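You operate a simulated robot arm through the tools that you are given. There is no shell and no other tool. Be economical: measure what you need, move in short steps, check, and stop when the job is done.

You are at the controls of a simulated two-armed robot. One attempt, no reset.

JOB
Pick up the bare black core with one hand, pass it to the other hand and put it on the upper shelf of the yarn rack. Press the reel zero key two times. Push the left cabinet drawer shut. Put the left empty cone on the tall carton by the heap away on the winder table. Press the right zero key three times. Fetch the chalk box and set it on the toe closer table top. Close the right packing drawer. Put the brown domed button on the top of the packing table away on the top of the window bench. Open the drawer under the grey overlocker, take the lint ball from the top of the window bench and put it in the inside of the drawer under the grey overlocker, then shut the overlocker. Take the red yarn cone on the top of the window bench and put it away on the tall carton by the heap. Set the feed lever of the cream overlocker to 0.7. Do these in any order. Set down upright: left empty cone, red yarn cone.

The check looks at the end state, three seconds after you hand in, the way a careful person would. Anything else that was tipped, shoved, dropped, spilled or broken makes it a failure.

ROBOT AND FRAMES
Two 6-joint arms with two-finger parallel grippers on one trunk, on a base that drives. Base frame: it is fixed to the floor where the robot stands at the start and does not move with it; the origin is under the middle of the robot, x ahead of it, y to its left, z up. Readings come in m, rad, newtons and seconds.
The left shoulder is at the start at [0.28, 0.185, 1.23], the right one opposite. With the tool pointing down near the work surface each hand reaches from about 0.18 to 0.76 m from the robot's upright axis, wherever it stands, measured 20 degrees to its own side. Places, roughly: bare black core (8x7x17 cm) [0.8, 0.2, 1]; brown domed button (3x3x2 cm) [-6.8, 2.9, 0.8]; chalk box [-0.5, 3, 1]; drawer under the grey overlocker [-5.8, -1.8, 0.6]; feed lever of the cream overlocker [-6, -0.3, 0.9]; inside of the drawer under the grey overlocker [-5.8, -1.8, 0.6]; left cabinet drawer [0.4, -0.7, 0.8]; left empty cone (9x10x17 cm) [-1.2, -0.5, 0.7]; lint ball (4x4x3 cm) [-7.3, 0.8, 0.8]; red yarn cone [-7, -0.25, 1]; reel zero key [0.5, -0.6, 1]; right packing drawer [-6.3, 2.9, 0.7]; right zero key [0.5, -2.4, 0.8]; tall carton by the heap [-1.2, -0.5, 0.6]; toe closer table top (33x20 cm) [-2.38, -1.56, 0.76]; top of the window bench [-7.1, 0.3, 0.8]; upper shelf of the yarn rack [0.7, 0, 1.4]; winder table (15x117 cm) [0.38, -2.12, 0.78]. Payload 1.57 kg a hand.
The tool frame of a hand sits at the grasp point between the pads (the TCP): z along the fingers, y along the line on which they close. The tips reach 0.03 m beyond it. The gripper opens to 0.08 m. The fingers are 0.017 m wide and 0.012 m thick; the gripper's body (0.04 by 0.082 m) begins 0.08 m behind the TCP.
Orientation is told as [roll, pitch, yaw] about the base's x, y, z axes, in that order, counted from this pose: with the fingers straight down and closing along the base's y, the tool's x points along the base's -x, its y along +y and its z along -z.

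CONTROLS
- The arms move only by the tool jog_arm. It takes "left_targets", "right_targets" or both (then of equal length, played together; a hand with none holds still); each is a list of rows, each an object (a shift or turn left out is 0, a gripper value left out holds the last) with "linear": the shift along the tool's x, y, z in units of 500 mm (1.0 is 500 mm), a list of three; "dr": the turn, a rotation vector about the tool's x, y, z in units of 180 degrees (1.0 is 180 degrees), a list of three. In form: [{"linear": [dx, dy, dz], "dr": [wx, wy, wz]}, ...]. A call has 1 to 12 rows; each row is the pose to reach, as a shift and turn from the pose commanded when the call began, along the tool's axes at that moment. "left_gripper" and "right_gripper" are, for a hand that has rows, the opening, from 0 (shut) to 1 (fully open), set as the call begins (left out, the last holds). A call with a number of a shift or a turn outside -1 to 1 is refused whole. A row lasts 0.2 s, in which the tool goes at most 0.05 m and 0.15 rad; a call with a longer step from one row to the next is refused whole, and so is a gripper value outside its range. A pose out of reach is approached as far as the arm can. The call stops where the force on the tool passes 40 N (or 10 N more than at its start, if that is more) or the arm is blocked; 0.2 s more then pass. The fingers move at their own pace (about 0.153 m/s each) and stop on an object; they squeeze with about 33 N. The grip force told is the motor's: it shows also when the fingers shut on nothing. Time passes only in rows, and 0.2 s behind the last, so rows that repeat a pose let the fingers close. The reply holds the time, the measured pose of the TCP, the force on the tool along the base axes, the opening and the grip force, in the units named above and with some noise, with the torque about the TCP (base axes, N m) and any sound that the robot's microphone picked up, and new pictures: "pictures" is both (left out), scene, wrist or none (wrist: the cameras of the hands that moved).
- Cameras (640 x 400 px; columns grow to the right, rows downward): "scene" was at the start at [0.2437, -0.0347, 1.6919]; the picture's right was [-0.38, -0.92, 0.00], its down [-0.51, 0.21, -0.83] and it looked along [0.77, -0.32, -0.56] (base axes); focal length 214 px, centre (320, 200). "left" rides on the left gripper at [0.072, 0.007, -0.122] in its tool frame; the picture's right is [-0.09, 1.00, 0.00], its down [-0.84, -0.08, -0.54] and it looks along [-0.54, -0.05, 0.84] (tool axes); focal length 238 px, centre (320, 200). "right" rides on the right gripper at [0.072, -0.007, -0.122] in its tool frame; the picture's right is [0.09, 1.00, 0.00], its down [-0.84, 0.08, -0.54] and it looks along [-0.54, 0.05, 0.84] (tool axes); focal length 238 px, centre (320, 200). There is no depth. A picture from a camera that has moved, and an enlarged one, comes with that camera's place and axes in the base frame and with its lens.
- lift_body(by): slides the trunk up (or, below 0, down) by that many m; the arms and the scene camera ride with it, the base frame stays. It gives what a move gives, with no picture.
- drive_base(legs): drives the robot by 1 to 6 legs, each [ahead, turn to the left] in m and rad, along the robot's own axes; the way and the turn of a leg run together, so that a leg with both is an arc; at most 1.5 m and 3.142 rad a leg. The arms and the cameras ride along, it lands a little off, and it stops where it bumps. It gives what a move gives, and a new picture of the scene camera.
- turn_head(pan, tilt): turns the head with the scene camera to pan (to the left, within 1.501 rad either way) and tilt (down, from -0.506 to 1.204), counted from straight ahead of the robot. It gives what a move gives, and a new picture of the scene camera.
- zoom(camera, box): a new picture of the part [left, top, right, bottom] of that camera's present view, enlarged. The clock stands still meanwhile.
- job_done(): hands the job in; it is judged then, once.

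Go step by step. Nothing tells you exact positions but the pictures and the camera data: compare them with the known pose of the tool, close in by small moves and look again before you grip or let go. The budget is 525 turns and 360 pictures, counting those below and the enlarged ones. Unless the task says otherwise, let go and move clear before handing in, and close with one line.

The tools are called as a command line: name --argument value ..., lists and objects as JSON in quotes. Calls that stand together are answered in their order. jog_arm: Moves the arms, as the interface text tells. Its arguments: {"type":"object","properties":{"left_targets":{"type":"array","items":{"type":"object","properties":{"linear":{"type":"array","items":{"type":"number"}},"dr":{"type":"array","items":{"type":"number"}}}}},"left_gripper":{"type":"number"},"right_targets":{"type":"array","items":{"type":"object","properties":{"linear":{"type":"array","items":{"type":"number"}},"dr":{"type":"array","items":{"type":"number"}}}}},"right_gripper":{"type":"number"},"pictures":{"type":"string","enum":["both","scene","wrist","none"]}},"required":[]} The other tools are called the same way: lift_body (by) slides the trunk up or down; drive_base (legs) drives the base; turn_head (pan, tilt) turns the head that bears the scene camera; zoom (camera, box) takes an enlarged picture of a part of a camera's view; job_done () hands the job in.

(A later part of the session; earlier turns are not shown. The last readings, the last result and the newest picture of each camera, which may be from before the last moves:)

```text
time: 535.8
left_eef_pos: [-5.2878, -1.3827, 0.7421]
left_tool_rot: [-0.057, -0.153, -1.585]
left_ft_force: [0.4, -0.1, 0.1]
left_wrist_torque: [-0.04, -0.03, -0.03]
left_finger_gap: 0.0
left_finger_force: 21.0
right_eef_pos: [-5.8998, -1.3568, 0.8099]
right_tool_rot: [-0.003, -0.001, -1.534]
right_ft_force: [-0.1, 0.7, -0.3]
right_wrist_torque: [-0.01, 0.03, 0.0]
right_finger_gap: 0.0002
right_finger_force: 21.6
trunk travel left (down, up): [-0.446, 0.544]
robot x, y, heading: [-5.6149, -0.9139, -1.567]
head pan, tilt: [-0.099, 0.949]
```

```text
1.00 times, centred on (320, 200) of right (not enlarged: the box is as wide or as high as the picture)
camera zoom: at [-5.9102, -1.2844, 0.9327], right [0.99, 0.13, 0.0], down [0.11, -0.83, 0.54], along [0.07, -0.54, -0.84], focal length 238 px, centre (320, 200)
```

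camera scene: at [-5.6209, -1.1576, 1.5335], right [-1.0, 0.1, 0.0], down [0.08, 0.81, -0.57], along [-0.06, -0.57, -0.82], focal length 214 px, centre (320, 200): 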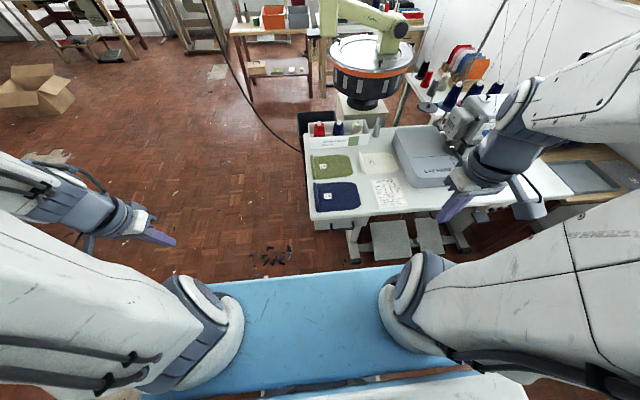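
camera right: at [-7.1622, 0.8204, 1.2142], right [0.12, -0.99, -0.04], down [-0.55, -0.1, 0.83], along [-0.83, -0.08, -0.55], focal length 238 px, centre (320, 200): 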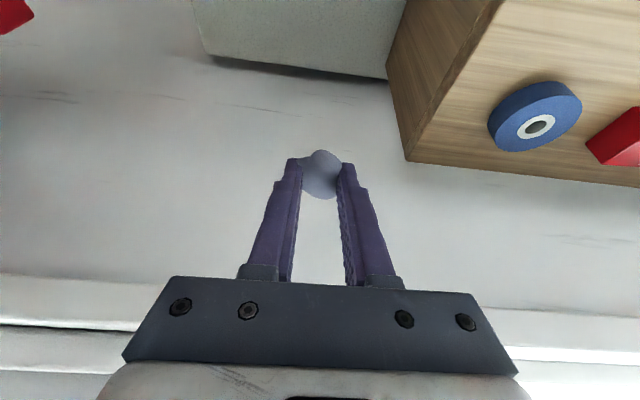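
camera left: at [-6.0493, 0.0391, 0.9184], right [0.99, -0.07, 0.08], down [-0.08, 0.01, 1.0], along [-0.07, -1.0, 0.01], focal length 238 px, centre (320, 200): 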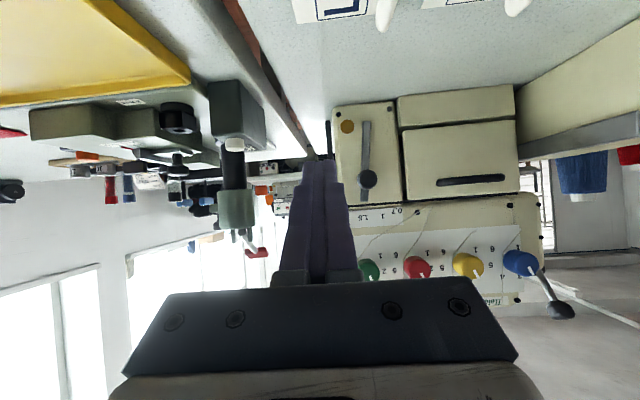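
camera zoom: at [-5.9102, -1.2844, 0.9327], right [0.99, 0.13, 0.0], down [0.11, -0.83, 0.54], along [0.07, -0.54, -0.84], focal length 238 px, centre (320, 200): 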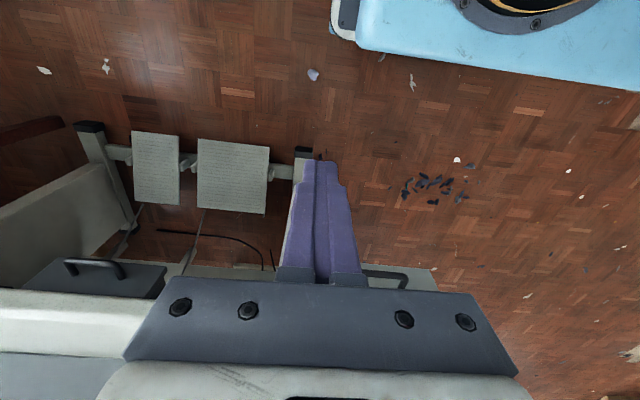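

lift_body --by -0.35

jog_arm --right_targets '[{"linear": [-0.01, 0, 0.08]}, {"linear": [-0.02, 0, 0.16]}, {"linear": [-0.03, 0, 0.24]}]' --right_gripper 0.9 --pictures "wrist"

```text
time: 539.2
left_eef_pos: [-5.2873, -1.3821, 0.3928]
left_tool_rot: [-0.061, -0.154, -1.585]
left_ft_force: [0.3, -0.4, -0.3]
left_wrist_torque: [0.0, -0.03, 0.01]
left_finger_gap: 0.0
left_finger_force: 21.1
right_eef_pos: [-5.9012, -1.356, 0.4599]
right_tool_rot: [-0.001, -0.003, -1.534]
right_ft_force: [0.2, -0.1, 0.3]
right_wrist_torque: [0.0, 0.01, -0.01]
right_finger_gap: 0.0001
right_finger_force: 21.7
trunk travel left (down, up): [-0.096, 0.894]
robot x, y, heading: [-5.6187, -0.9092, -1.567]
head pan, tilt: [-0.099, 0.949]
```

```text
time: 540.0
left_eef_pos: [-5.2874, -1.3825, 0.3914]
left_tool_rot: [-0.06, -0.154, -1.585]
left_ft_force: [0.1, 0.4, 0.4]
left_wrist_torque: [0.01, 0.0, 0.01]
left_finger_gap: 0.0
left_finger_force: 21.2
right_eef_pos: [-5.9161, -1.3986, 0.3516]
right_tool_rot: [-0.003, -0.002, -1.535]
right_ft_force: [-0.3, -0.7, -0.2]
right_wrist_torque: [0.03, 0.0, 0.02]
right_finger_gap: 0.0718
right_finger_force: 0.1
right hand out of reach, approached as far as the arm can: row 1, 2, 3
trunk travel left (down, up): [-0.096, 0.894]
robot x, y, heading: [-5.613, -0.9126, -1.572]
head pan, tilt: [-0.099, 0.949]
camera right: at [-5.926, -1.3267, 0.4739], right [0.99, 0.13, 0.0], down [0.11, -0.83, 0.54], along [0.07, -0.54, -0.84], focal length 238 px, centre (320, 200)
```

right: 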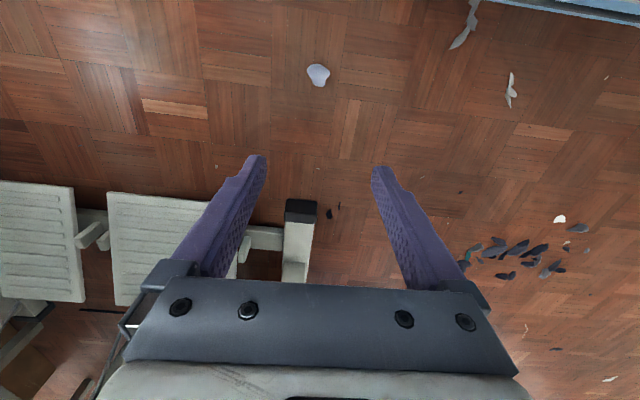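

Lint on the floor at (-5.924, -1.370). Lower the open hand onto it in stages.

jog_arm --right_targets '[{"linear": [0.02, -0.006, 0.09]}, {"linear": [0.04, -0.012, 0.18]}, {"linear": [0.057, -0.016, 0.27]}, {"linear": [0.057, -0.016, 0.36]}, {"linear": [0.057, -0.016, 0.42]}]' --pictures "wrist"

```text
time: 541.2
left_eef_pos: [-5.2869, -1.3807, 0.3916]
left_tool_rot: [-0.06, -0.154, -1.584]
left_ft_force: [0.6, -0.4, 0.1]
left_wrist_torque: [0.01, 0.0, 0.01]
left_finger_gap: 0.0
left_finger_force: 21.5
right_eef_pos: [-5.9263, -1.3694, 0.1392]
right_tool_rot: [-0.003, -0.006, -1.534]
right_ft_force: [-0.4, 0.5, -0.8]
right_wrist_torque: [-0.01, 0.04, 0.03]
right_finger_gap: 0.0722
right_finger_force: 0.1
right hand out of reach, approached as far as the arm can: row 1, 2, 3, 4
trunk travel left (down, up): [-0.096, 0.894]
robot x, y, heading: [-5.6183, -0.91, -1.569]
head pan, tilt: [-0.099, 0.949]
camera right: at [-5.9354, -1.2978, 0.2629], right [0.99, 0.13, 0.0], down [0.11, -0.83, 0.55], along [0.07, -0.54, -0.84], focal length 238 px, centre (320, 200)
```

right: 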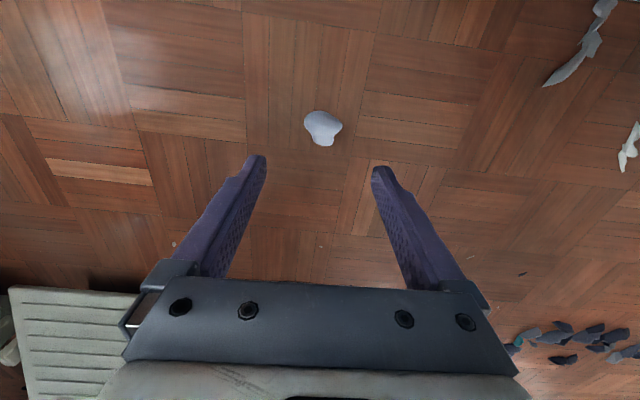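

jog_arm --right_targets '[{"linear": [0, 0.004, 0.08]}, {"linear": [0, 0.004, 0.15]}, {"linear": [0, 0.004, 0.18]}, {"linear": [0, 0.004, 0.195]}, {"linear": [0, 0.004, 0.204]}]' --pictures "wrist"

```text
time: 542.4
left_eef_pos: [-5.2868, -1.3809, 0.3908]
left_tool_rot: [-0.06, -0.154, -1.585]
left_ft_force: [1.1, -0.1, 0.9]
left_wrist_torque: [-0.01, 0.02, -0.01]
left_finger_gap: 0.0001
left_finger_force: 21.3
right_eef_pos: [-5.9241, -1.3703, 0.038]
right_tool_rot: [-0.005, -0.005, -1.533]
right_ft_force: [-0.3, 0.4, -0.4]
right_wrist_torque: [-0.02, -0.01, -0.01]
right_finger_gap: 0.0721
right_finger_force: 0.1
trunk travel left (down, up): [-0.096, 0.894]
robot x, y, heading: [-5.6178, -0.9135, -1.571]
head pan, tilt: [-0.099, 0.949]
camera right: at [-5.9342, -1.2985, 0.1616], right [0.99, 0.13, 0.0], down [0.11, -0.83, 0.55], along [0.07, -0.54, -0.84], focal length 238 px, centre (320, 200)
```

right: 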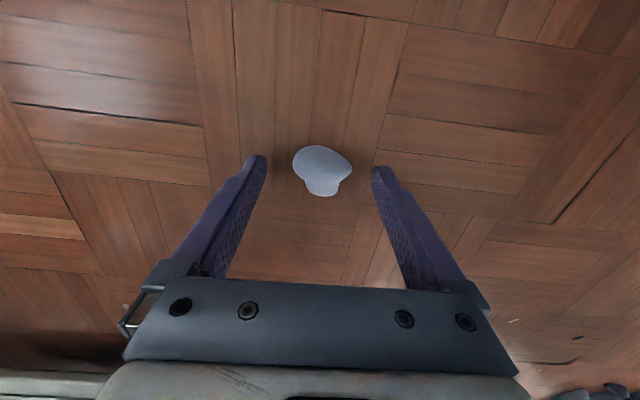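

jog_arm --right_targets '[{"linear": [0.006, 0, 0.008]}, {"linear": [0.006, 0, 0.008]}, {"linear": [0.006, 0, 0.008]}, {"linear": [0.006, 0, 0.008]}]' --right_gripper 0 --pictures "wrist"

```text
time: 543.4
left_eef_pos: [-5.2879, -1.3813, 0.3912]
left_tool_rot: [-0.06, -0.153, -1.584]
left_ft_force: [-0.7, 0.4, 1.1]
left_wrist_torque: [-0.01, 0.01, -0.01]
left_finger_gap: 0.0
left_finger_force: 21.3
right_eef_pos: [-5.9251, -1.3668, 0.0349]
right_tool_rot: [-0.003, -0.004, -1.535]
right_ft_force: [-0.9, -0.3, 3.3]
right_wrist_torque: [-0.03, 0.07, -0.02]
right_finger_gap: 0.0203
right_finger_force: 32.5
trunk travel left (down, up): [-0.096, 0.894]
robot x, y, heading: [-5.6138, -0.9096, -1.567]
head pan, tilt: [-0.099, 0.949]
camera right: at [-5.9343, -1.2953, 0.1577], right [0.99, 0.13, 0.0], down [0.11, -0.83, 0.55], along [0.07, -0.54, -0.84], focal length 238 px, centre (320, 200)
```

right: 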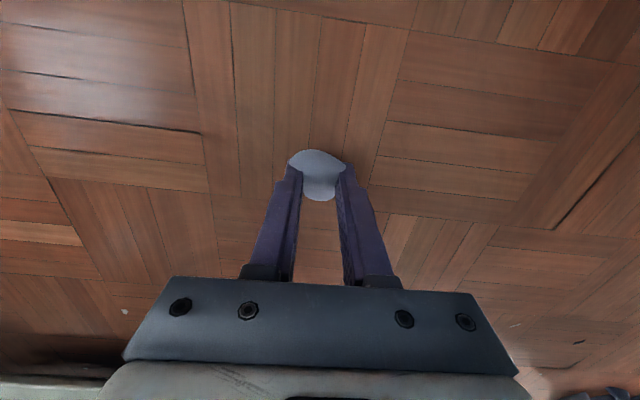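

The grip is on the tapered part and could slip again. Safer: leave it here, open the drawer first with this hand, then fetch it. Release and rise.

jog_arm --right_targets '[{"linear": [0, 0, 0]}, {"linear": [0, 0, 0]}, {"linear": [0, 0, -0.06]}, {"linear": [0, 0, -0.14]}, {"linear": [0, 0, -0.22]}, {"linear": [0, 0, -0.3]}, {"linear": [0, 0, -0.38]}, {"linear": [0, 0, -0.46]}, {"linear": [-0.02, 0, -0.54]}]' --right_gripper 0.8 --pictures "none"

lift_body --by 0.4

lift_body --by 0.2

zoom --camera "right" --box '[0, 0, 640, 400]'

```text
time: 545.4
left_eef_pos: [-5.2872, -1.3818, 0.3917]
left_tool_rot: [-0.059, -0.155, -1.585]
left_ft_force: [0.4, -0.4, 0.0]
left_wrist_torque: [0.01, 0.0, -0.02]
left_finger_gap: 0.0002
left_finger_force: 21.5
right_eef_pos: [-5.9361, -1.3957, 0.3099]
right_tool_rot: [0.0, -0.001, -1.535]
right_ft_force: [-0.4, 0.0, 0.5]
right_wrist_torque: [0.0, 0.02, -0.02]
right_finger_gap: 0.0642
right_finger_force: 0.0
right hand out of reach, approached as far as the arm can: row 6, 7, 8, 9
trunk travel left (down, up): [-0.096, 0.894]
robot x, y, heading: [-5.6126, -0.9085, -1.571]
head pan, tilt: [-0.099, 0.949]
```

```text
time: 549.2
left_eef_pos: [-5.2867, -1.382, 0.7922]
left_tool_rot: [-0.059, -0.155, -1.585]
left_ft_force: [0.0, 0.2, -0.4]
left_wrist_torque: [0.01, -0.01, -0.03]
left_finger_gap: 0.0
left_finger_force: 21.4
right_eef_pos: [-5.9365, -1.397, 0.7085]
right_tool_rot: [-0.002, -0.001, -1.533]
right_ft_force: [-0.4, -0.6, 0.2]
right_wrist_torque: [-0.03, 0.01, -0.02]
right_finger_gap: 0.064
right_finger_force: 0.0
trunk travel left (down, up): [-0.496, 0.494]
robot x, y, heading: [-5.6166, -0.9087, -1.567]
head pan, tilt: [-0.099, 0.949]
```

```text
time: 551.4
left_eef_pos: [-5.2864, -1.3829, 0.9919]
left_tool_rot: [-0.059, -0.154, -1.584]
left_ft_force: [-0.4, -0.7, -0.5]
left_wrist_torque: [-0.01, 0.03, 0.01]
left_finger_gap: 0.0
left_finger_force: 20.7
right_eef_pos: [-5.9376, -1.3968, 0.9093]
right_tool_rot: [-0.001, -0.001, -1.535]
right_ft_force: [-0.8, 1.1, 0.5]
right_wrist_torque: [0.02, 0.0, 0.02]
right_finger_gap: 0.0638
right_finger_force: 0.1
trunk travel left (down, up): [-0.696, 0.294]
robot x, y, heading: [-5.6191, -0.9116, -1.574]
head pan, tilt: [-0.099, 0.949]
```

```text
1.00 times, centred on (320, 200) of right (not enlarged: the box is as wide or as high as the picture)
camera zoom: at [-5.9461, -1.3256, 1.032], right [0.99, 0.13, 0.0], down [0.11, -0.83, 0.54], along [0.07, -0.54, -0.84], focal length 238 px, centre (320, 200)
```

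zoom: 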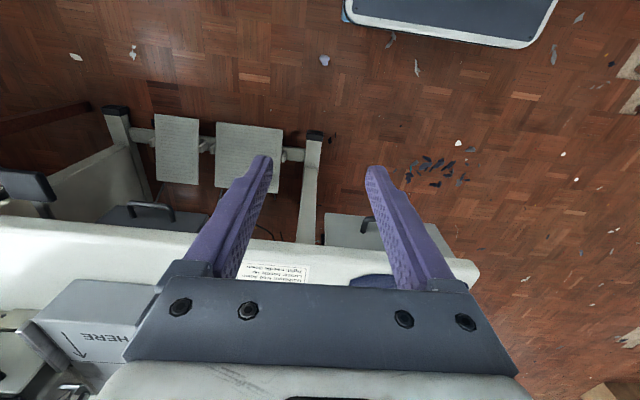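

Lint is still at (-5.927, -1.369). Check the drawer handle from the left wrist camera.

zoom --camera "left" --box '[0, 60, 320, 260]'

```text
2.00 times, centred on (160, 160) of left
camera zoom: at [-5.2739, -1.2923, 1.1009], right [0.99, -0.11, -0.04], down [-0.06, -0.74, 0.67], along [-0.11, -0.66, -0.74], focal length 477 px, centre (640, 280)
```

zoom: 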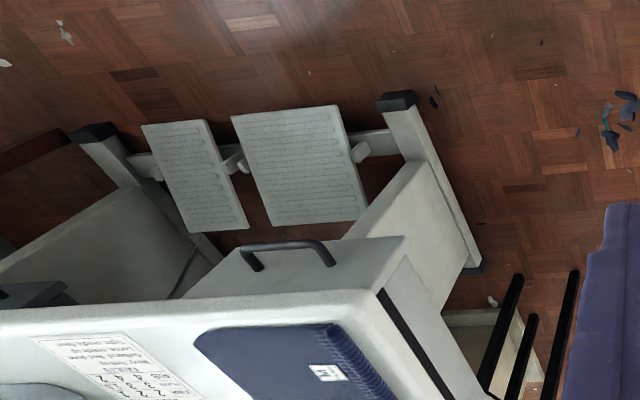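

Handle is at ≈(-5.773, -1.608, 0.653), tucked under the table overhang, so I need a near-horizontal grip. Lower the trunk and pitch the right hand forward in front of it.

lift_body --by -0.19

jog_arm --right_targets '[{"linear": [-0.01, 0.04, 0.01], "dr": [0, -0.046, 0]}, {"linear": [-0.02, 0.08, 0.02], "dr": [0, -0.092, 0]}, {"linear": [-0.03, 0.12, 0.03], "dr": [0, -0.138, 0]}, {"linear": [-0.05, 0.16, 0.04], "dr": [0, -0.184, 0]}, {"linear": [-0.07, 0.2, 0.06], "dr": [0, -0.23, 0]}, {"linear": [-0.1, 0.24, 0.08], "dr": [0, -0.276, 0]}, {"linear": [-0.13, 0.28, 0.1], "dr": [0, -0.322, 0]}, {"linear": [-0.16, 0.32, 0.12], "dr": [0, -0.368, 0]}, {"linear": [-0.18, 0.33, 0.12], "dr": [0, -0.414, 0]}]' --pictures "wrist"

```text
time: 553.5
left_eef_pos: [-5.2861, -1.3817, 0.802]
left_tool_rot: [-0.059, -0.155, -1.585]
left_ft_force: [-0.2, -0.2, 0.0]
left_wrist_torque: [0.0, 0.01, -0.01]
left_finger_gap: 0.0001
left_finger_force: 20.5
right_eef_pos: [-5.9372, -1.3976, 0.7196]
right_tool_rot: [-0.003, -0.003, -1.534]
right_ft_force: [1.3, -0.1, 0.1]
right_wrist_torque: [0.02, 0.0, -0.01]
right_finger_gap: 0.0639
right_finger_force: 0.1
trunk travel left (down, up): [-0.506, 0.484]
robot x, y, heading: [-5.6169, -0.9102, -1.567]
head pan, tilt: [-0.099, 0.949]
```

```text
time: 555.2
left_eef_pos: [-5.285, -1.3759, 0.8066]
left_tool_rot: [-0.064, -0.16, -1.583]
left_ft_force: [-0.6, -0.4, -0.6]
left_wrist_torque: [0.04, -0.02, -0.01]
left_finger_gap: 0.0001
left_finger_force: 21.6
right_eef_pos: [-5.8005, -1.5967, 0.6892]
right_tool_rot: [0.305, -0.934, -1.771]
right_ft_force: [-3.1, 46.6, 18.5]
right_wrist_torque: [0.21, 0.56, -1.43]
right_finger_gap: 0.0618
right_finger_force: 0.1
right hand out of reach, approached as far as the arm can: row 1, 2, 3, 4, 5, 6, 7, 8
trunk travel left (down, up): [-0.506, 0.484]
robot x, y, heading: [-5.6155, -0.9095, -1.573]
head pan, tilt: [-0.099, 0.949]
stopped in row 8 (right hand): the force on the tool passed its limit at 112 N (the readings are from after the stop); the commanded pose is now the measured one
camera right: at [-5.817, -1.457, 0.7002], right [0.99, 0.1, 0.1], down [-0.1, -0.04, 0.99], along [0.11, -0.99, -0.03], focal length 238 px, centre (320, 200)
```

right: 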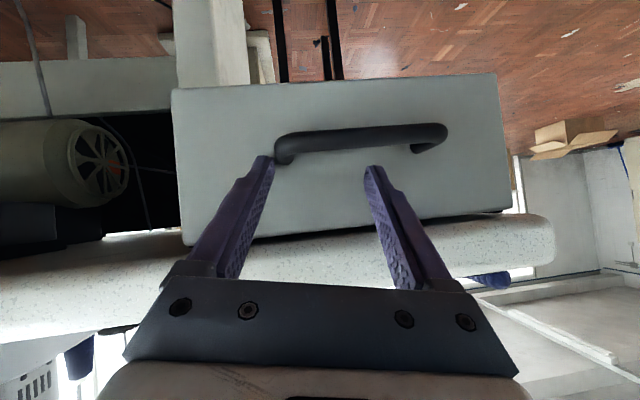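

The hand drifted and bumped the drawer front. Back it off 6 cm, then roll the gripper 90° so the fingers close vertically on the bar.

jog_arm --right_targets '[{"linear": [0, 0, -0.08]}, {"linear": [0, 0, -0.15]}]' --pictures "none"

jog_arm --right_targets '[{"linear": [0, 0, 0], "dr": [0, 0, -0.045]}, {"linear": [0, 0, 0], "dr": [0, 0, -0.09]}, {"linear": [0, 0, 0], "dr": [0, 0, -0.135]}, {"linear": [0, 0, 0], "dr": [0, 0, -0.18]}, {"linear": [0, 0, 0], "dr": [0, 0, -0.225]}, {"linear": [0, 0, 0], "dr": [0, 0, -0.27]}, {"linear": [0, 0, 0], "dr": [0, 0, -0.315]}, {"linear": [0, 0, 0], "dr": [0, 0, -0.36]}, {"linear": [0, 0, 0], "dr": [0, 0, -0.405]}, {"linear": [0, 0, 0], "dr": [0, 0, -0.45]}, {"linear": [0, 0, 0], "dr": [0, 0, -0.495]}]'

```text
time: 555.8
left_eef_pos: [-5.2868, -1.3768, 0.8044]
left_tool_rot: [-0.059, -0.161, -1.587]
left_ft_force: [-0.5, 0.3, -0.4]
left_wrist_torque: [-0.02, 0.03, 0.0]
left_finger_gap: 0.0
left_finger_force: 20.5
right_eef_pos: [-5.8013, -1.5977, 0.6936]
right_tool_rot: [0.31, -0.949, -1.781]
right_ft_force: [3.0, 27.6, -10.1]
right_wrist_torque: [0.77, -0.4, -0.79]
right_finger_gap: 0.0623
right_finger_force: 0.0
right hand out of reach, approached as far as the arm can: row 1, 2
trunk travel left (down, up): [-0.506, 0.484]
robot x, y, heading: [-5.6173, -0.9108, -1.571]
head pan, tilt: [-0.099, 0.949]
```

```text
time: 557.0
left_eef_pos: [-5.2878, -1.3719, 0.8073]
left_tool_rot: [-0.059, -0.169, -1.585]
left_ft_force: [0.0, 0.1, 0.4]
left_wrist_torque: [0.02, -0.02, 0.0]
left_finger_gap: 0.0002
left_finger_force: 21.1
right_eef_pos: [-5.7968, -1.598, 0.7007]
right_tool_rot: [0.268, -0.923, -1.73]
right_ft_force: [-3.0, 42.2, -3.3]
right_wrist_torque: [0.77, 0.04, -1.42]
right_finger_gap: 0.0644
right_finger_force: 0.5
right hand out of reach, approached as far as the arm can: row 1, 2, 3, 4, 5, 6
trunk travel left (down, up): [-0.506, 0.484]
robot x, y, heading: [-5.613, -0.9119, -1.568]
head pan, tilt: [-0.099, 0.949]
stopped in row 6 (right hand): the force on the tool passed its limit at 98 N (the readings are from after the stop); the commanded pose is now the measured one
camera scene: at [-5.6209, -1.1518, 1.2439], right [-1.0, 0.1, 0.0], down [0.08, 0.81, -0.58], along [-0.06, -0.58, -0.82], focal length 214 px, centre (320, 200)
camera right: at [-5.8146, -1.4573, 0.7143], right [0.99, 0.11, 0.08], down [-0.08, -0.06, 1.0], along [0.11, -0.99, -0.05], focal length 238 px, centre (320, 200)
```

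scene: 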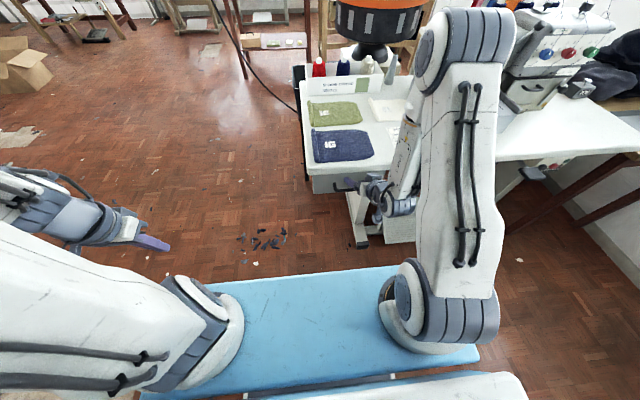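
right: 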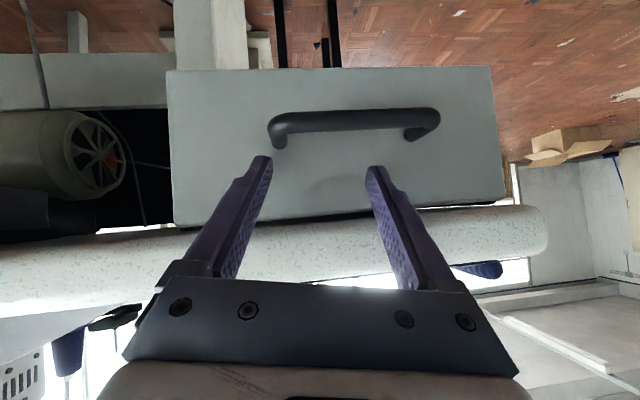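

The arm folds awkwardly from this low shoulder height. I'll retract by reversing the motion, then raise the trunk so the arm naturally slants down-forward and hook the bar with tilted fingers.

jog_arm --right_targets '[{"linear": [0.03, 0, -0.05], "dr": [0, 0.04, 0]}, {"linear": [0.06, 0, -0.1], "dr": [0, 0.08, 0]}, {"linear": [0.09, 0, -0.15], "dr": [0, 0.12, 0]}, {"linear": [0.12, 0, -0.2], "dr": [0, 0.16, 0]}, {"linear": [0.15, 0, -0.25], "dr": [0, 0.2, 0]}, {"linear": [0.15, 0, -0.3], "dr": [0, 0.24, 0]}]' --pictures "scene"

```text
time: 558.4
left_eef_pos: [-5.2879, -1.3744, 0.8057]
left_tool_rot: [-0.06, -0.165, -1.585]
left_ft_force: [-0.3, -0.1, 0.9]
left_wrist_torque: [0.03, 0.03, 0.0]
left_finger_gap: 0.0
left_finger_force: 22.0
right_eef_pos: [-5.8169, -1.4724, 0.7369]
right_tool_rot: [0.172, -0.184, -1.563]
right_ft_force: [-1.1, 1.9, -0.7]
right_wrist_torque: [-0.11, -0.08, 0.05]
right_finger_gap: 0.0642
right_finger_force: 0.1
right hand out of reach, approached as far as the arm can: row 1, 2, 3, 4, 5, 6
trunk travel left (down, up): [-0.506, 0.484]
robot x, y, heading: [-5.6131, -0.9148, -1.569]
head pan, tilt: [-0.099, 0.949]
camera scene: at [-5.6207, -1.153, 1.2433], right [-1.0, 0.1, 0.0], down [0.08, 0.81, -0.58], along [-0.06, -0.57, -0.82], focal length 214 px, centre (320, 200)
```

scene: 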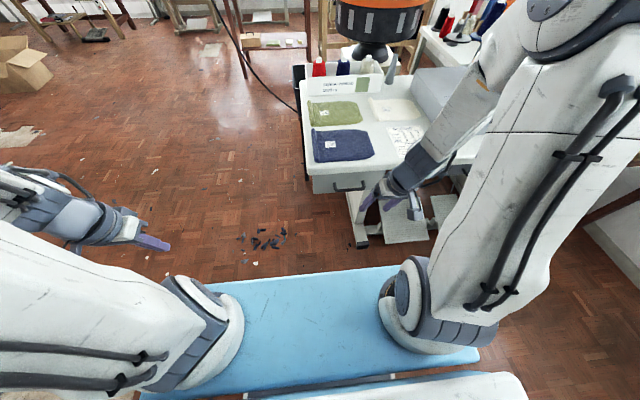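

Free again. Raise the trunk, close the fingers and set a ~49° tilt above and in front of the handle.

lift_body --by 0.29

jog_arm --right_targets '[{"linear": [0.018, 0.014, 0.058], "dr": [0.009, -0.035, 0]}, {"linear": [0.036, 0.028, 0.116], "dr": [0.018, -0.07, 0]}, {"linear": [0.055, 0.042, 0.174], "dr": [0.027, -0.106, 0]}, {"linear": [0.073, 0.056, 0.232], "dr": [0.036, -0.141, 0]}, {"linear": [0.09, 0.07, 0.29], "dr": [0.045, -0.176, 0]}, {"linear": [0.11, 0.084, 0.348], "dr": [0.055, -0.212, 0]}]' --right_gripper 0

```text
time: 561.3
left_eef_pos: [-5.2891, -1.3745, 1.097]
left_tool_rot: [-0.06, -0.168, -1.585]
left_ft_force: [0.6, -0.5, 1.0]
left_wrist_torque: [-0.02, 0.02, -0.01]
left_finger_gap: 0.0
left_finger_force: 20.9
right_eef_pos: [-5.8183, -1.4706, 1.026]
right_tool_rot: [0.164, -0.177, -1.54]
right_ft_force: [-0.4, -0.5, 0.2]
right_wrist_torque: [-0.02, 0.01, 0.03]
right_finger_gap: 0.0639
right_finger_force: 0.2
trunk travel left (down, up): [-0.796, 0.194]
robot x, y, heading: [-5.6142, -0.9094, -1.571]
head pan, tilt: [-0.099, 0.949]
```

```text
time: 562.7
left_eef_pos: [-5.288, -1.3743, 1.0952]
left_tool_rot: [-0.059, -0.166, -1.584]
left_ft_force: [0.0, 0.1, 0.6]
left_wrist_torque: [0.0, 0.0, -0.03]
left_finger_gap: 0.0001
left_finger_force: 21.3
right_eef_pos: [-5.7803, -1.5137, 0.8597]
right_tool_rot: [0.371, -0.731, -1.837]
right_ft_force: [-0.1, 0.9, -0.1]
right_wrist_torque: [0.03, -0.01, 0.01]
right_finger_gap: 0.0
right_finger_force: 21.4
right hand out of reach, approached as far as the arm can: row 1, 2, 3, 4, 5, 6
trunk travel left (down, up): [-0.796, 0.194]
robot x, y, heading: [-5.6149, -0.9102, -1.567]
head pan, tilt: [-0.099, 0.949]
camera scene: at [-5.6206, -1.1563, 1.5332], right [-1.0, 0.1, 0.0], down [0.08, 0.81, -0.58], along [-0.06, -0.57, -0.82], focal length 214 px, centre (320, 200)
camera right: at [-5.7954, -1.3765, 0.8939], right [0.98, 0.05, 0.21], down [-0.19, -0.22, 0.96], along [0.1, -0.97, -0.21], focal length 238 px, centre (320, 200)
```

scene: 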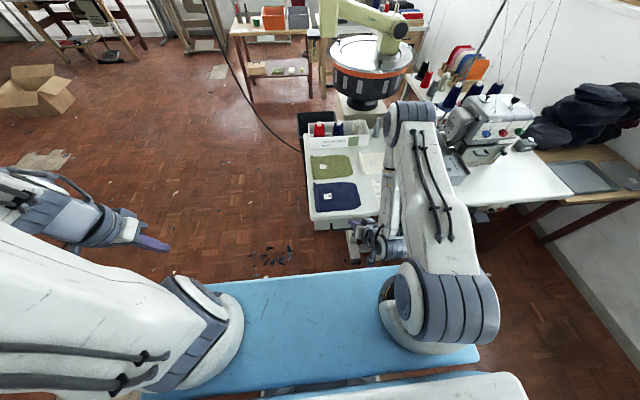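
right: 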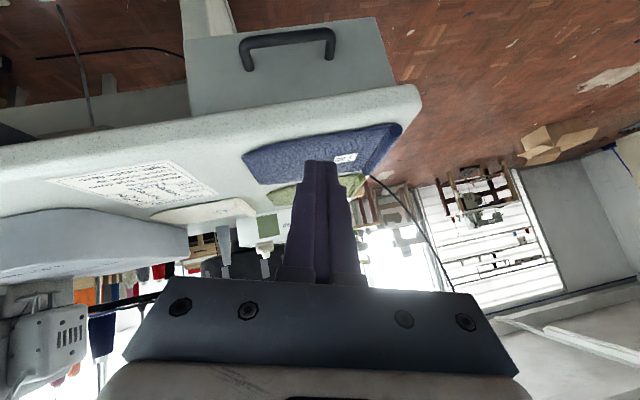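

The arm can't pitch forward this close, and I can't back up further. New idea: stand east of the table facing north, reach out to the left with the left hand pointing west onto the bar, and pull by driving north. First fold the right hand.

jog_arm --right_targets '[{"linear": [0.0, 0, -0.06], "dr": [-0.02, 0.04, 0]}, {"linear": [0.0, 0, -0.12], "dr": [-0.04, 0.08, 0]}, {"linear": [0.0, 0, -0.2], "dr": [-0.06, 0.12, 0]}, {"linear": [0.0, 0, -0.28], "dr": [-0.08, 0.16, 0]}, {"linear": [0.0, 0, -0.36], "dr": [-0.1, 0.2, 0]}]' --pictures "none"

drive_base --legs '[[0, 1.3], [0.6, 0]]'

```text
time: 563.9
left_eef_pos: [-5.2877, -1.3741, 1.0957]
left_tool_rot: [-0.06, -0.167, -1.583]
left_ft_force: [0.0, -0.8, 0.6]
left_wrist_torque: [0.02, -0.03, -0.02]
left_finger_gap: 0.0001
left_finger_force: 21.4
right_eef_pos: [-5.8346, -1.4135, 0.98]
right_tool_rot: [0.556, -0.165, -1.531]
right_ft_force: [-0.1, -0.3, -0.3]
right_wrist_torque: [-0.02, 0.02, -0.01]
right_finger_gap: 0.0001
right_finger_force: 21.4
right hand out of reach, approached as far as the arm can: row 1, 2, 3, 4, 5
trunk travel left (down, up): [-0.796, 0.194]
robot x, y, heading: [-5.612, -0.9096, -1.569]
head pan, tilt: [-0.099, 0.949]
```

```text
time: 565.3
left_eef_pos: [-5.2218, -1.3404, 1.0955]
left_tool_rot: [-0.058, -0.168, -1.44]
left_ft_force: [-0.4, -0.3, -0.6]
left_wrist_torque: [0.06, -0.04, 0.01]
left_finger_gap: 0.0
left_finger_force: 21.6
right_eef_pos: [-5.7548, -1.4606, 0.9789]
right_tool_rot: [0.561, -0.161, -1.383]
right_ft_force: [-0.2, -0.1, 0.0]
right_wrist_torque: [-0.01, -0.05, -0.01]
right_finger_gap: 0.0
right_finger_force: 20.7
trunk travel left (down, up): [-0.796, 0.194]
robot x, y, heading: [-5.6147, -0.9281, -1.488]
head pan, tilt: [-0.099, 0.949]
stopped in leg 1: the robot was blocked; the commanded pose is now the measured one
camera scene: at [-5.6007, -1.1669, 1.5332], right [-1.0, 0.02, 0.0], down [0.01, 0.81, -0.58], along [-0.01, -0.58, -0.81], focal length 214 px, centre (320, 200)
```

scene: 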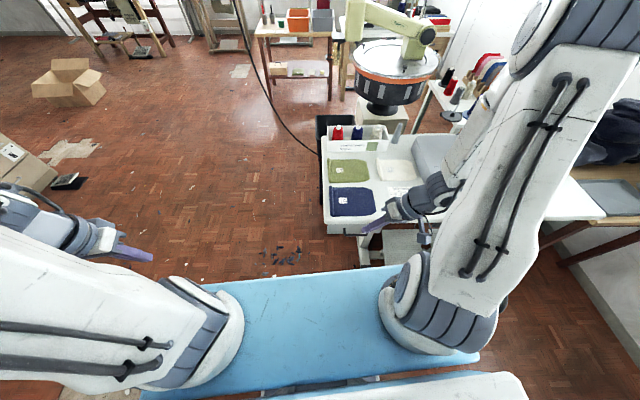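

My rear corner touched something behind. Move forward 0.15 m (clear of the lint), then turn.

drive_base --legs '[[0.15, 0], [0, 1.3], [0.5, 0]]'

```text
time: 572.4
left_eef_pos: [-4.6062, -0.9139, 1.0955]
left_tool_rot: [-0.059, -0.169, -0.145]
left_ft_force: [-0.6, -0.4, -0.6]
left_wrist_torque: [0.02, 0.0, -0.02]
left_finger_gap: 0.0001
left_finger_force: 21.7
right_eef_pos: [-4.635, -1.4614, 0.9797]
right_tool_rot: [0.559, -0.167, -0.089]
right_ft_force: [-0.3, 0.4, 0.3]
right_wrist_torque: [-0.01, 0.0, 0.01]
right_finger_gap: 0.0
right_finger_force: 21.7
trunk travel left (down, up): [-0.796, 0.194]
robot x, y, heading: [-5.1075, -1.1813, -0.193]
head pan, tilt: [-0.099, 0.949]
camera scene: at [-4.876, -1.2334, 1.5333], right [-0.29, -0.96, 0.0], down [-0.78, 0.23, -0.58], along [0.56, -0.17, -0.81], focal length 214 px, centre (320, 200)
```

scene: 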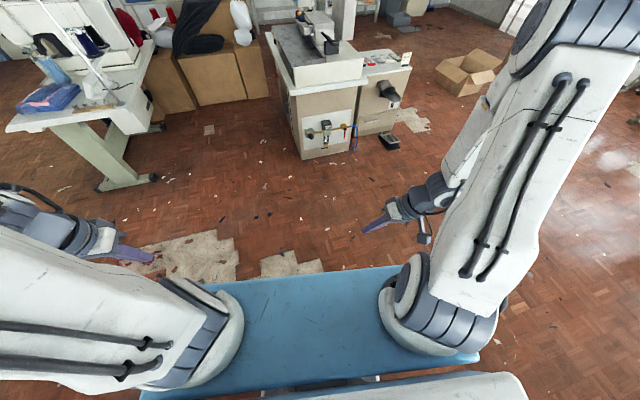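

drive_base --legs '[[0, 1.928], [-0.717, 0], [0, -0.165]]'

```text
time: 581.6
left_eef_pos: [-5.3407, -1.4535, 1.0954]
left_tool_rot: [-0.059, -0.169, 1.633]
left_ft_force: [-1.3, 0.0, -0.6]
left_wrist_torque: [-0.03, -0.02, 0.0]
left_finger_gap: 0.0
left_finger_force: 21.0
right_eef_pos: [-4.8015, -1.3693, 0.9801]
right_tool_rot: [0.559, -0.165, 1.689]
right_ft_force: [0.3, -0.4, 0.9]
right_wrist_torque: [-0.04, 0.0, 0.0]
right_finger_gap: 0.0
right_finger_force: 21.0
trunk travel left (down, up): [-0.796, 0.194]
robot x, y, heading: [-4.9773, -1.8816, 1.583]
head pan, tilt: [-0.099, 0.949]
camera scene: at [-4.9709, -1.6541, 1.5332], right [1.0, -0.08, 0.0], down [-0.07, -0.81, -0.58], along [0.05, 0.58, -0.81], focal length 214 px, centre (320, 200)
```

scene: 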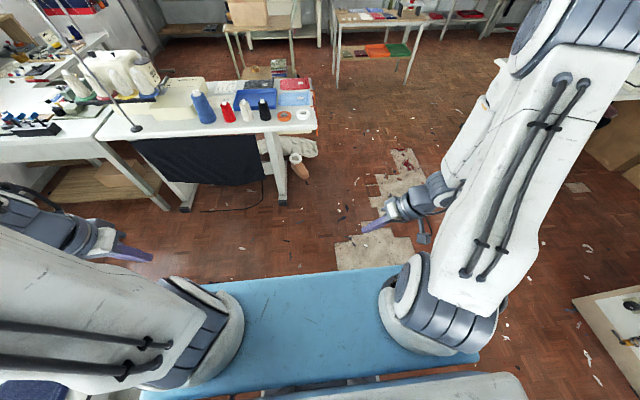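

In place. Lower the trunk, then rotate the left hand to point left (west) with vertical closing.

lift_body --by -0.4

lift_body --by -0.18

jog_arm --left_targets '[{"linear": [0.005, 0.025, -0.025], "dr": [-0.0455, 0, 0]}, {"linear": [0.01, 0.05, -0.05], "dr": [-0.091, 0, 0]}, {"linear": [0.02, 0.08, -0.075], "dr": [-0.1364, 0, 0]}, {"linear": [0.03, 0.11, -0.1], "dr": [-0.1818, 0, 0]}, {"linear": [0.04, 0.14, -0.125], "dr": [-0.2273, 0, 0]}, {"linear": [0.05, 0.17, -0.15], "dr": [-0.2727, 0, 0]}, {"linear": [0.06, 0.2, -0.175], "dr": [-0.3182, 0, 0]}, {"linear": [0.07, 0.23, -0.2], "dr": [-0.3636, 0, 0]}, {"linear": [0.08, 0.26, -0.225], "dr": [-0.4091, 0, 0]}, {"linear": [0.09, 0.28, -0.25], "dr": [-0.4545, 0, 0]}, {"linear": [0.1, 0.3, -0.276], "dr": [-0.5, 0, 0]}]' --left_gripper 1

```text
time: 585.5
left_eef_pos: [-5.341, -1.4539, 0.6952]
left_tool_rot: [-0.059, -0.17, 1.633]
left_ft_force: [0.1, 0.8, 0.6]
left_wrist_torque: [0.01, 0.0, 0.0]
left_finger_gap: 0.0
left_finger_force: 21.2
right_eef_pos: [-4.7998, -1.3695, 0.579]
right_tool_rot: [0.558, -0.164, 1.69]
right_ft_force: [0.7, 0.0, -0.8]
right_wrist_torque: [0.03, 0.02, 0.0]
right_finger_gap: 0.0001
right_finger_force: 21.0
trunk travel left (down, up): [-0.396, 0.594]
robot x, y, heading: [-4.9761, -1.8871, 1.583]
head pan, tilt: [-0.099, 0.949]
```

```text
time: 587.5
left_eef_pos: [-5.3414, -1.4553, 0.5164]
left_tool_rot: [-0.061, -0.173, 1.635]
left_ft_force: [-0.4, -0.1, 0.5]
left_wrist_torque: [0.0, 0.01, 0.02]
left_finger_gap: 0.0
left_finger_force: 21.3
right_eef_pos: [-4.8004, -1.3706, 0.3988]
right_tool_rot: [0.56, -0.164, 1.689]
right_ft_force: [0.0, -0.2, -0.2]
right_wrist_torque: [-0.01, -0.03, -0.01]
right_finger_gap: 0.0
right_finger_force: 21.7
trunk travel left (down, up): [-0.216, 0.774]
robot x, y, heading: [-4.9755, -1.8903, 1.586]
head pan, tilt: [-0.099, 0.949]
```

```text
time: 589.9
left_eef_pos: [-5.5687, -1.4568, 0.6584]
left_tool_rot: [1.514, -0.17, 1.633]
left_ft_force: [0.8, -0.4, 1.0]
left_wrist_torque: [0.02, -0.04, 0.01]
left_finger_gap: 0.0798
left_finger_force: 0.1
left hand out of reach, approached as far as the arm can: row 1, 2, 3, 4, 5, 6, 7, 8, 9, 10, 11
right_eef_pos: [-4.7993, -1.3692, 0.3992]
right_tool_rot: [0.559, -0.165, 1.689]
right_ft_force: [-0.2, 0.1, -1.1]
right_wrist_torque: [0.03, 0.03, 0.01]
right_finger_gap: 0.0
right_finger_force: 21.3
trunk travel left (down, up): [-0.216, 0.774]
robot x, y, heading: [-4.9799, -1.8899, 1.591]
head pan, tilt: [-0.099, 0.949]
camera scene: at [-4.9705, -1.6543, 0.9533], right [1.0, -0.08, 0.0], down [-0.07, -0.81, -0.58], along [0.05, 0.58, -0.81], focal length 214 px, centre (320, 200)
camera left: at [-5.4444, -1.521, 0.6598], right [-0.05, -0.08, 1.0], down [0.49, 0.86, 0.1], along [-0.87, 0.5, -0.01], focal length 238 px, centre (320, 200)
```

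scene: 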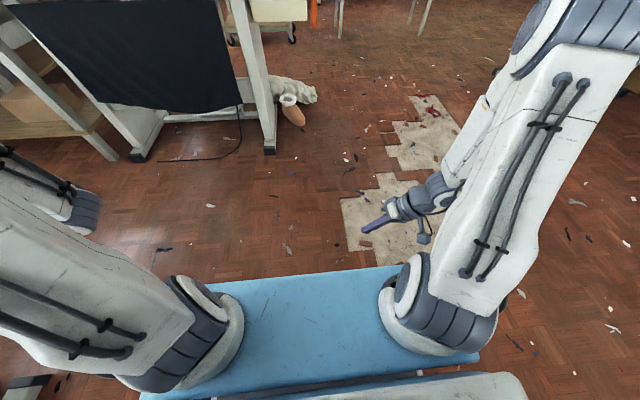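
left: 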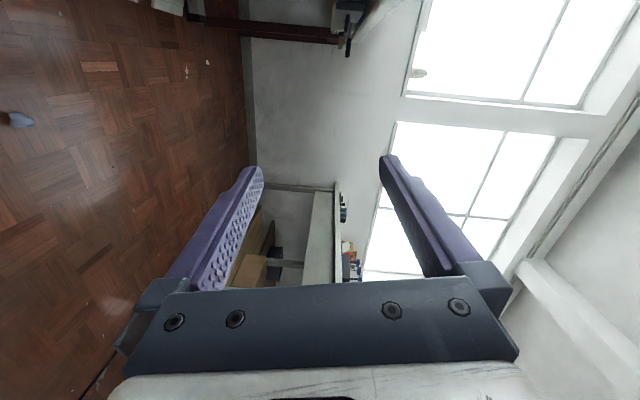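

The sideways pose works. Shift south to the bar's line (y≈-1.608), still east of it.

jog_arm --left_targets '[{"linear": [0.075, 0.012, 0.0]}, {"linear": [0.15, 0.024, 0.0]}, {"linear": [0.22, 0.036, 0.01]}, {"linear": [0.293, 0.047, 0.02]}]' --pictures "wrist"

```text
time: 590.9
left_eef_pos: [-5.6227, -1.5707, 0.6747]
left_tool_rot: [1.512, -0.169, 1.632]
left_ft_force: [-0.9, -0.3, 0.1]
left_wrist_torque: [0.0, 0.0, 0.0]
left_finger_gap: 0.08
left_finger_force: 0.2
left hand out of reach, approached as far as the arm can: row 1, 2, 3, 4
right_eef_pos: [-4.8005, -1.3685, 0.3992]
right_tool_rot: [0.559, -0.164, 1.689]
right_ft_force: [-0.5, -0.5, 0.1]
right_wrist_torque: [-0.04, 0.0, 0.0]
right_finger_gap: 0.0001
right_finger_force: 20.9
trunk travel left (down, up): [-0.216, 0.774]
robot x, y, heading: [-4.9753, -1.8867, 1.585]
head pan, tilt: [-0.099, 0.949]
camera left: at [-5.499, -1.6351, 0.6772], right [-0.05, -0.08, 1.0], down [0.49, 0.86, 0.1], along [-0.87, 0.5, -0.01], focal length 238 px, centre (320, 200)
```

left: 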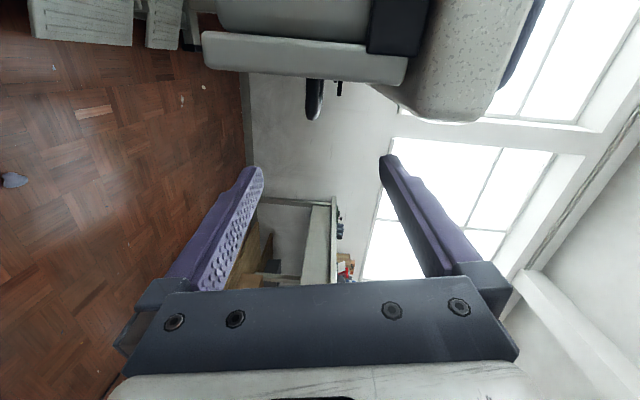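

Clear view of the bar end-on: it's at y≈-1.598, z≈0.667. Fine-align with the base (back 2 cm), then slide west over the bar.

drive_base --legs '[[-0.021, 0]]'

jog_arm --left_targets '[{"linear": [0, 0, 0.06]}, {"linear": [0, 0, 0.11]}]' --pictures "wrist"

```text
time: 591.7
left_eef_pos: [-5.6232, -1.5925, 0.6754]
left_tool_rot: [1.512, -0.17, 1.633]
left_ft_force: [-0.2, 1.1, -0.9]
left_wrist_torque: [-0.03, -0.03, 0.01]
left_finger_gap: 0.0798
left_finger_force: 0.1
right_eef_pos: [-4.8, -1.3898, 0.3987]
right_tool_rot: [0.56, -0.163, 1.69]
right_ft_force: [-0.2, 0.9, -0.2]
right_wrist_torque: [0.01, 0.04, -0.02]
right_finger_gap: 0.0001
right_finger_force: 21.4
trunk travel left (down, up): [-0.216, 0.774]
robot x, y, heading: [-4.9751, -1.9029, 1.587]
head pan, tilt: [-0.099, 0.949]
camera scene: at [-4.9703, -1.6753, 0.9532], right [1.0, -0.08, 0.0], down [-0.07, -0.81, -0.58], along [0.05, 0.58, -0.81], focal length 214 px, centre (320, 200)
```

scene: 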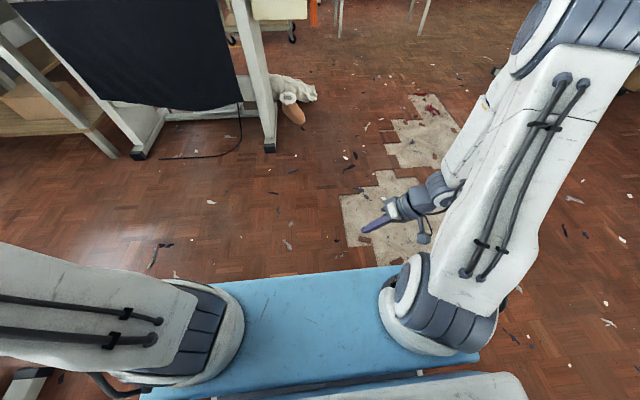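

```text
time: 592.3
left_eef_pos: [-5.6765, -1.5893, 0.6711]
left_tool_rot: [1.509, -0.167, 1.641]
left_ft_force: [0.7, -0.1, 0.3]
left_wrist_torque: [0.01, 0.01, -0.03]
left_finger_gap: 0.0799
left_finger_force: 0.1
left hand out of reach, approached as far as the arm can: row 2
right_eef_pos: [-4.7994, -1.3907, 0.3999]
right_tool_rot: [0.56, -0.163, 1.691]
right_ft_force: [-0.6, -0.2, -0.9]
right_wrist_torque: [-0.01, 0.03, -0.03]
right_finger_gap: 0.0
right_finger_force: 20.8
trunk travel left (down, up): [-0.216, 0.774]
robot x, y, heading: [-4.9749, -1.9097, 1.585]
head pan, tilt: [-0.099, 0.949]
camera left: at [-5.5526, -1.6539, 0.6741], right [-0.05, -0.08, 1.0], down [0.49, 0.87, 0.1], along [-0.87, 0.49, -0.01], focal length 238 px, centre (320, 200)
```

left: 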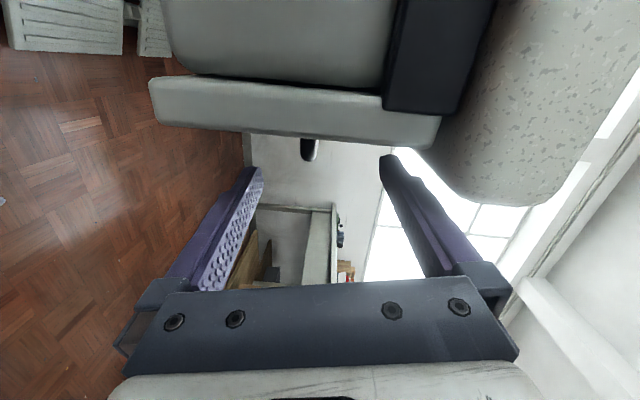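

Nearly there; continue west another 5.5 cm.

jog_arm --left_targets '[{"linear": [0.01, -0.01, 0.04]}, {"linear": [0.02, -0.015, 0.08]}, {"linear": [0.02, -0.015, 0.11]}]' --pictures "wrist"

```text
time: 593.1
left_eef_pos: [-5.7308, -1.5846, 0.6635]
left_tool_rot: [1.51, -0.169, 1.647]
left_ft_force: [-0.2, -0.1, 0.5]
left_wrist_torque: [-0.01, -0.01, 0.0]
left_finger_gap: 0.0798
left_finger_force: 0.1
left hand out of reach, approached as far as the arm can: row 1, 2, 3
right_eef_pos: [-4.7991, -1.3905, 0.3997]
right_tool_rot: [0.56, -0.164, 1.69]
right_ft_force: [0.0, 0.0, -0.2]
right_wrist_torque: [0.01, -0.02, 0.0]
right_finger_gap: 0.0
right_finger_force: 21.4
trunk travel left (down, up): [-0.216, 0.774]
robot x, y, heading: [-4.9767, -1.9079, 1.584]
head pan, tilt: [-0.099, 0.949]
camera left: at [-5.6055, -1.6496, 0.6646], right [-0.05, -0.08, 1.0], down [0.48, 0.87, 0.1], along [-0.87, 0.48, -0.01], focal length 238 px, centre (320, 200)
```

left: 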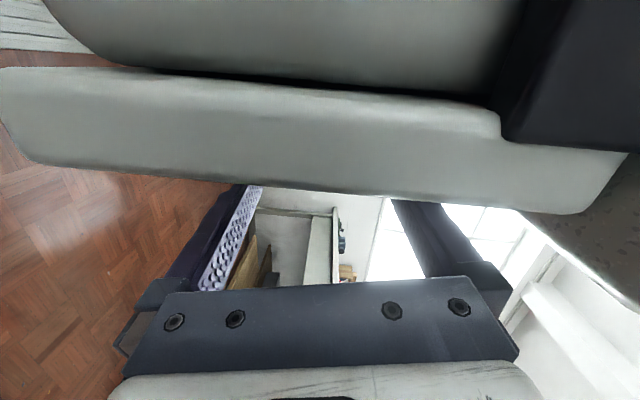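

drive_base --legs '[[-0.015, 0]]'

jog_arm --left_targets '[{"linear": [0, 0, 0]}, {"linear": [0, 0, 0]}, {"linear": [0, 0, 0]}]' --left_gripper 0 --pictures "wrist"

```text
time: 593.8
left_eef_pos: [-5.7302, -1.6008, 0.6623]
left_tool_rot: [1.509, -0.166, 1.646]
left_ft_force: [0.1, 1.9, -1.5]
left_wrist_torque: [-0.07, 0.13, 0.12]
left_finger_gap: 0.0783
left_finger_force: 0.0
right_eef_pos: [-4.7999, -1.4055, 0.3988]
right_tool_rot: [0.558, -0.164, 1.689]
right_ft_force: [-0.6, 0.2, -0.7]
right_wrist_torque: [0.01, 0.0, -0.03]
right_finger_gap: 0.0
right_finger_force: 20.8
trunk travel left (down, up): [-0.216, 0.774]
robot x, y, heading: [-4.9756, -1.9236, 1.586]
head pan, tilt: [-0.099, 0.949]
camera scene: at [-4.9701, -1.6903, 0.9532], right [1.0, -0.08, 0.0], down [-0.07, -0.81, -0.58], along [0.05, 0.58, -0.81], focal length 214 px, centre (320, 200)
```

scene: 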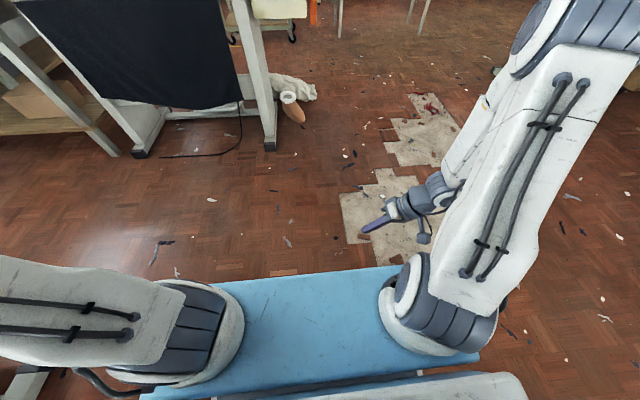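

```text
time: 594.6
left_eef_pos: [-5.7291, -1.5996, 0.6589]
left_tool_rot: [1.504, -0.167, 1.647]
left_ft_force: [-0.2, 0.9, -12.6]
left_wrist_torque: [-0.51, 0.15, -0.4]
left_finger_gap: 0.0141
left_finger_force: 30.2
right_eef_pos: [-4.7996, -1.4063, 0.3985]
right_tool_rot: [0.558, -0.164, 1.689]
right_ft_force: [-1.1, 0.2, 0.4]
right_wrist_torque: [-0.03, -0.01, -0.01]
right_finger_gap: 0.0001
right_finger_force: 21.0
trunk travel left (down, up): [-0.216, 0.774]
robot x, y, heading: [-4.9735, -1.919, 1.584]
head pan, tilt: [-0.099, 0.949]
camera left: at [-5.6049, -1.6641, 0.6627], right [-0.06, -0.08, 1.0], down [0.48, 0.87, 0.1], along [-0.87, 0.49, -0.02], focal length 238 px, centre (320, 200)
```

left: 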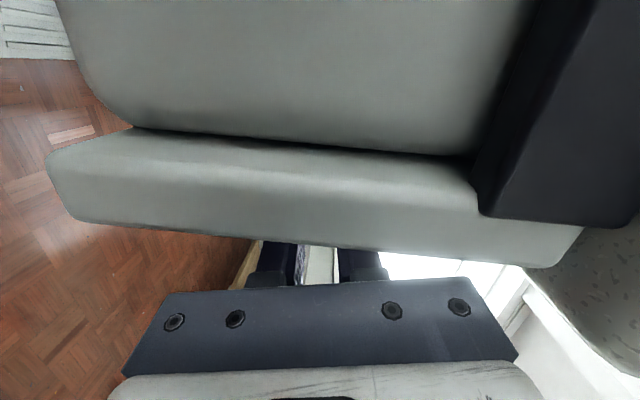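

The bar is gripped (14 mm). Drive north to pull the drawer open.

drive_base --legs '[[0.1, 0], [0.09, 0]]'

zoom --camera "left" --box '[0, 0, 640, 400]'

```text
time: 596.5
left_eef_pos: [-5.731, -1.4102, 0.6594]
left_tool_rot: [1.502, -0.166, 1.644]
left_ft_force: [19.3, -0.5, -17.9]
left_wrist_torque: [-0.39, 0.3, -0.15]
left_finger_gap: 0.0144
left_finger_force: 30.5
right_eef_pos: [-4.801, -1.2168, 0.3984]
right_tool_rot: [0.56, -0.163, 1.687]
right_ft_force: [0.6, -0.2, 0.7]
right_wrist_torque: [-0.02, 0.01, -0.02]
right_finger_gap: 0.0001
right_finger_force: 21.2
trunk travel left (down, up): [-0.216, 0.774]
robot x, y, heading: [-4.9755, -1.7351, 1.589]
head pan, tilt: [-0.099, 0.949]
camera scene: at [-4.9725, -1.501, 0.9531], right [1.0, -0.09, 0.0], down [-0.07, -0.81, -0.58], along [0.05, 0.58, -0.81], focal length 214 px, centre (320, 200)
```

scene: 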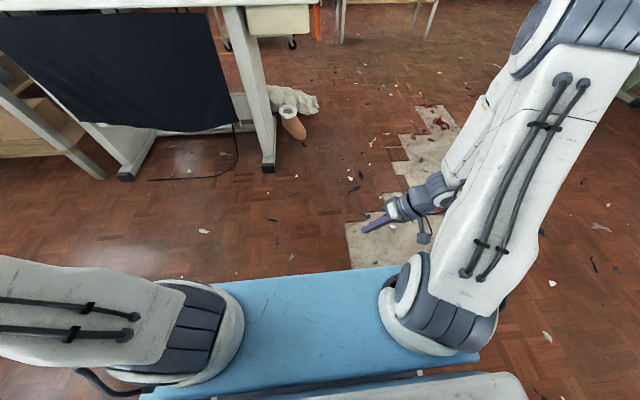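

```text
1.00 times, centred on (320, 200) of left (not enlarged: the box is as wide or as high as the picture)
camera zoom: at [-5.6063, -1.4743, 0.6628], right [-0.06, -0.08, 0.99], down [0.48, 0.87, 0.1], along [-0.87, 0.49, -0.02], focal length 238 px, centre (320, 200)
```

zoom: 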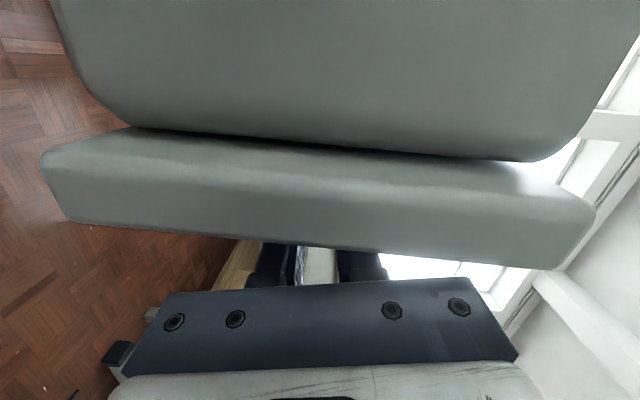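

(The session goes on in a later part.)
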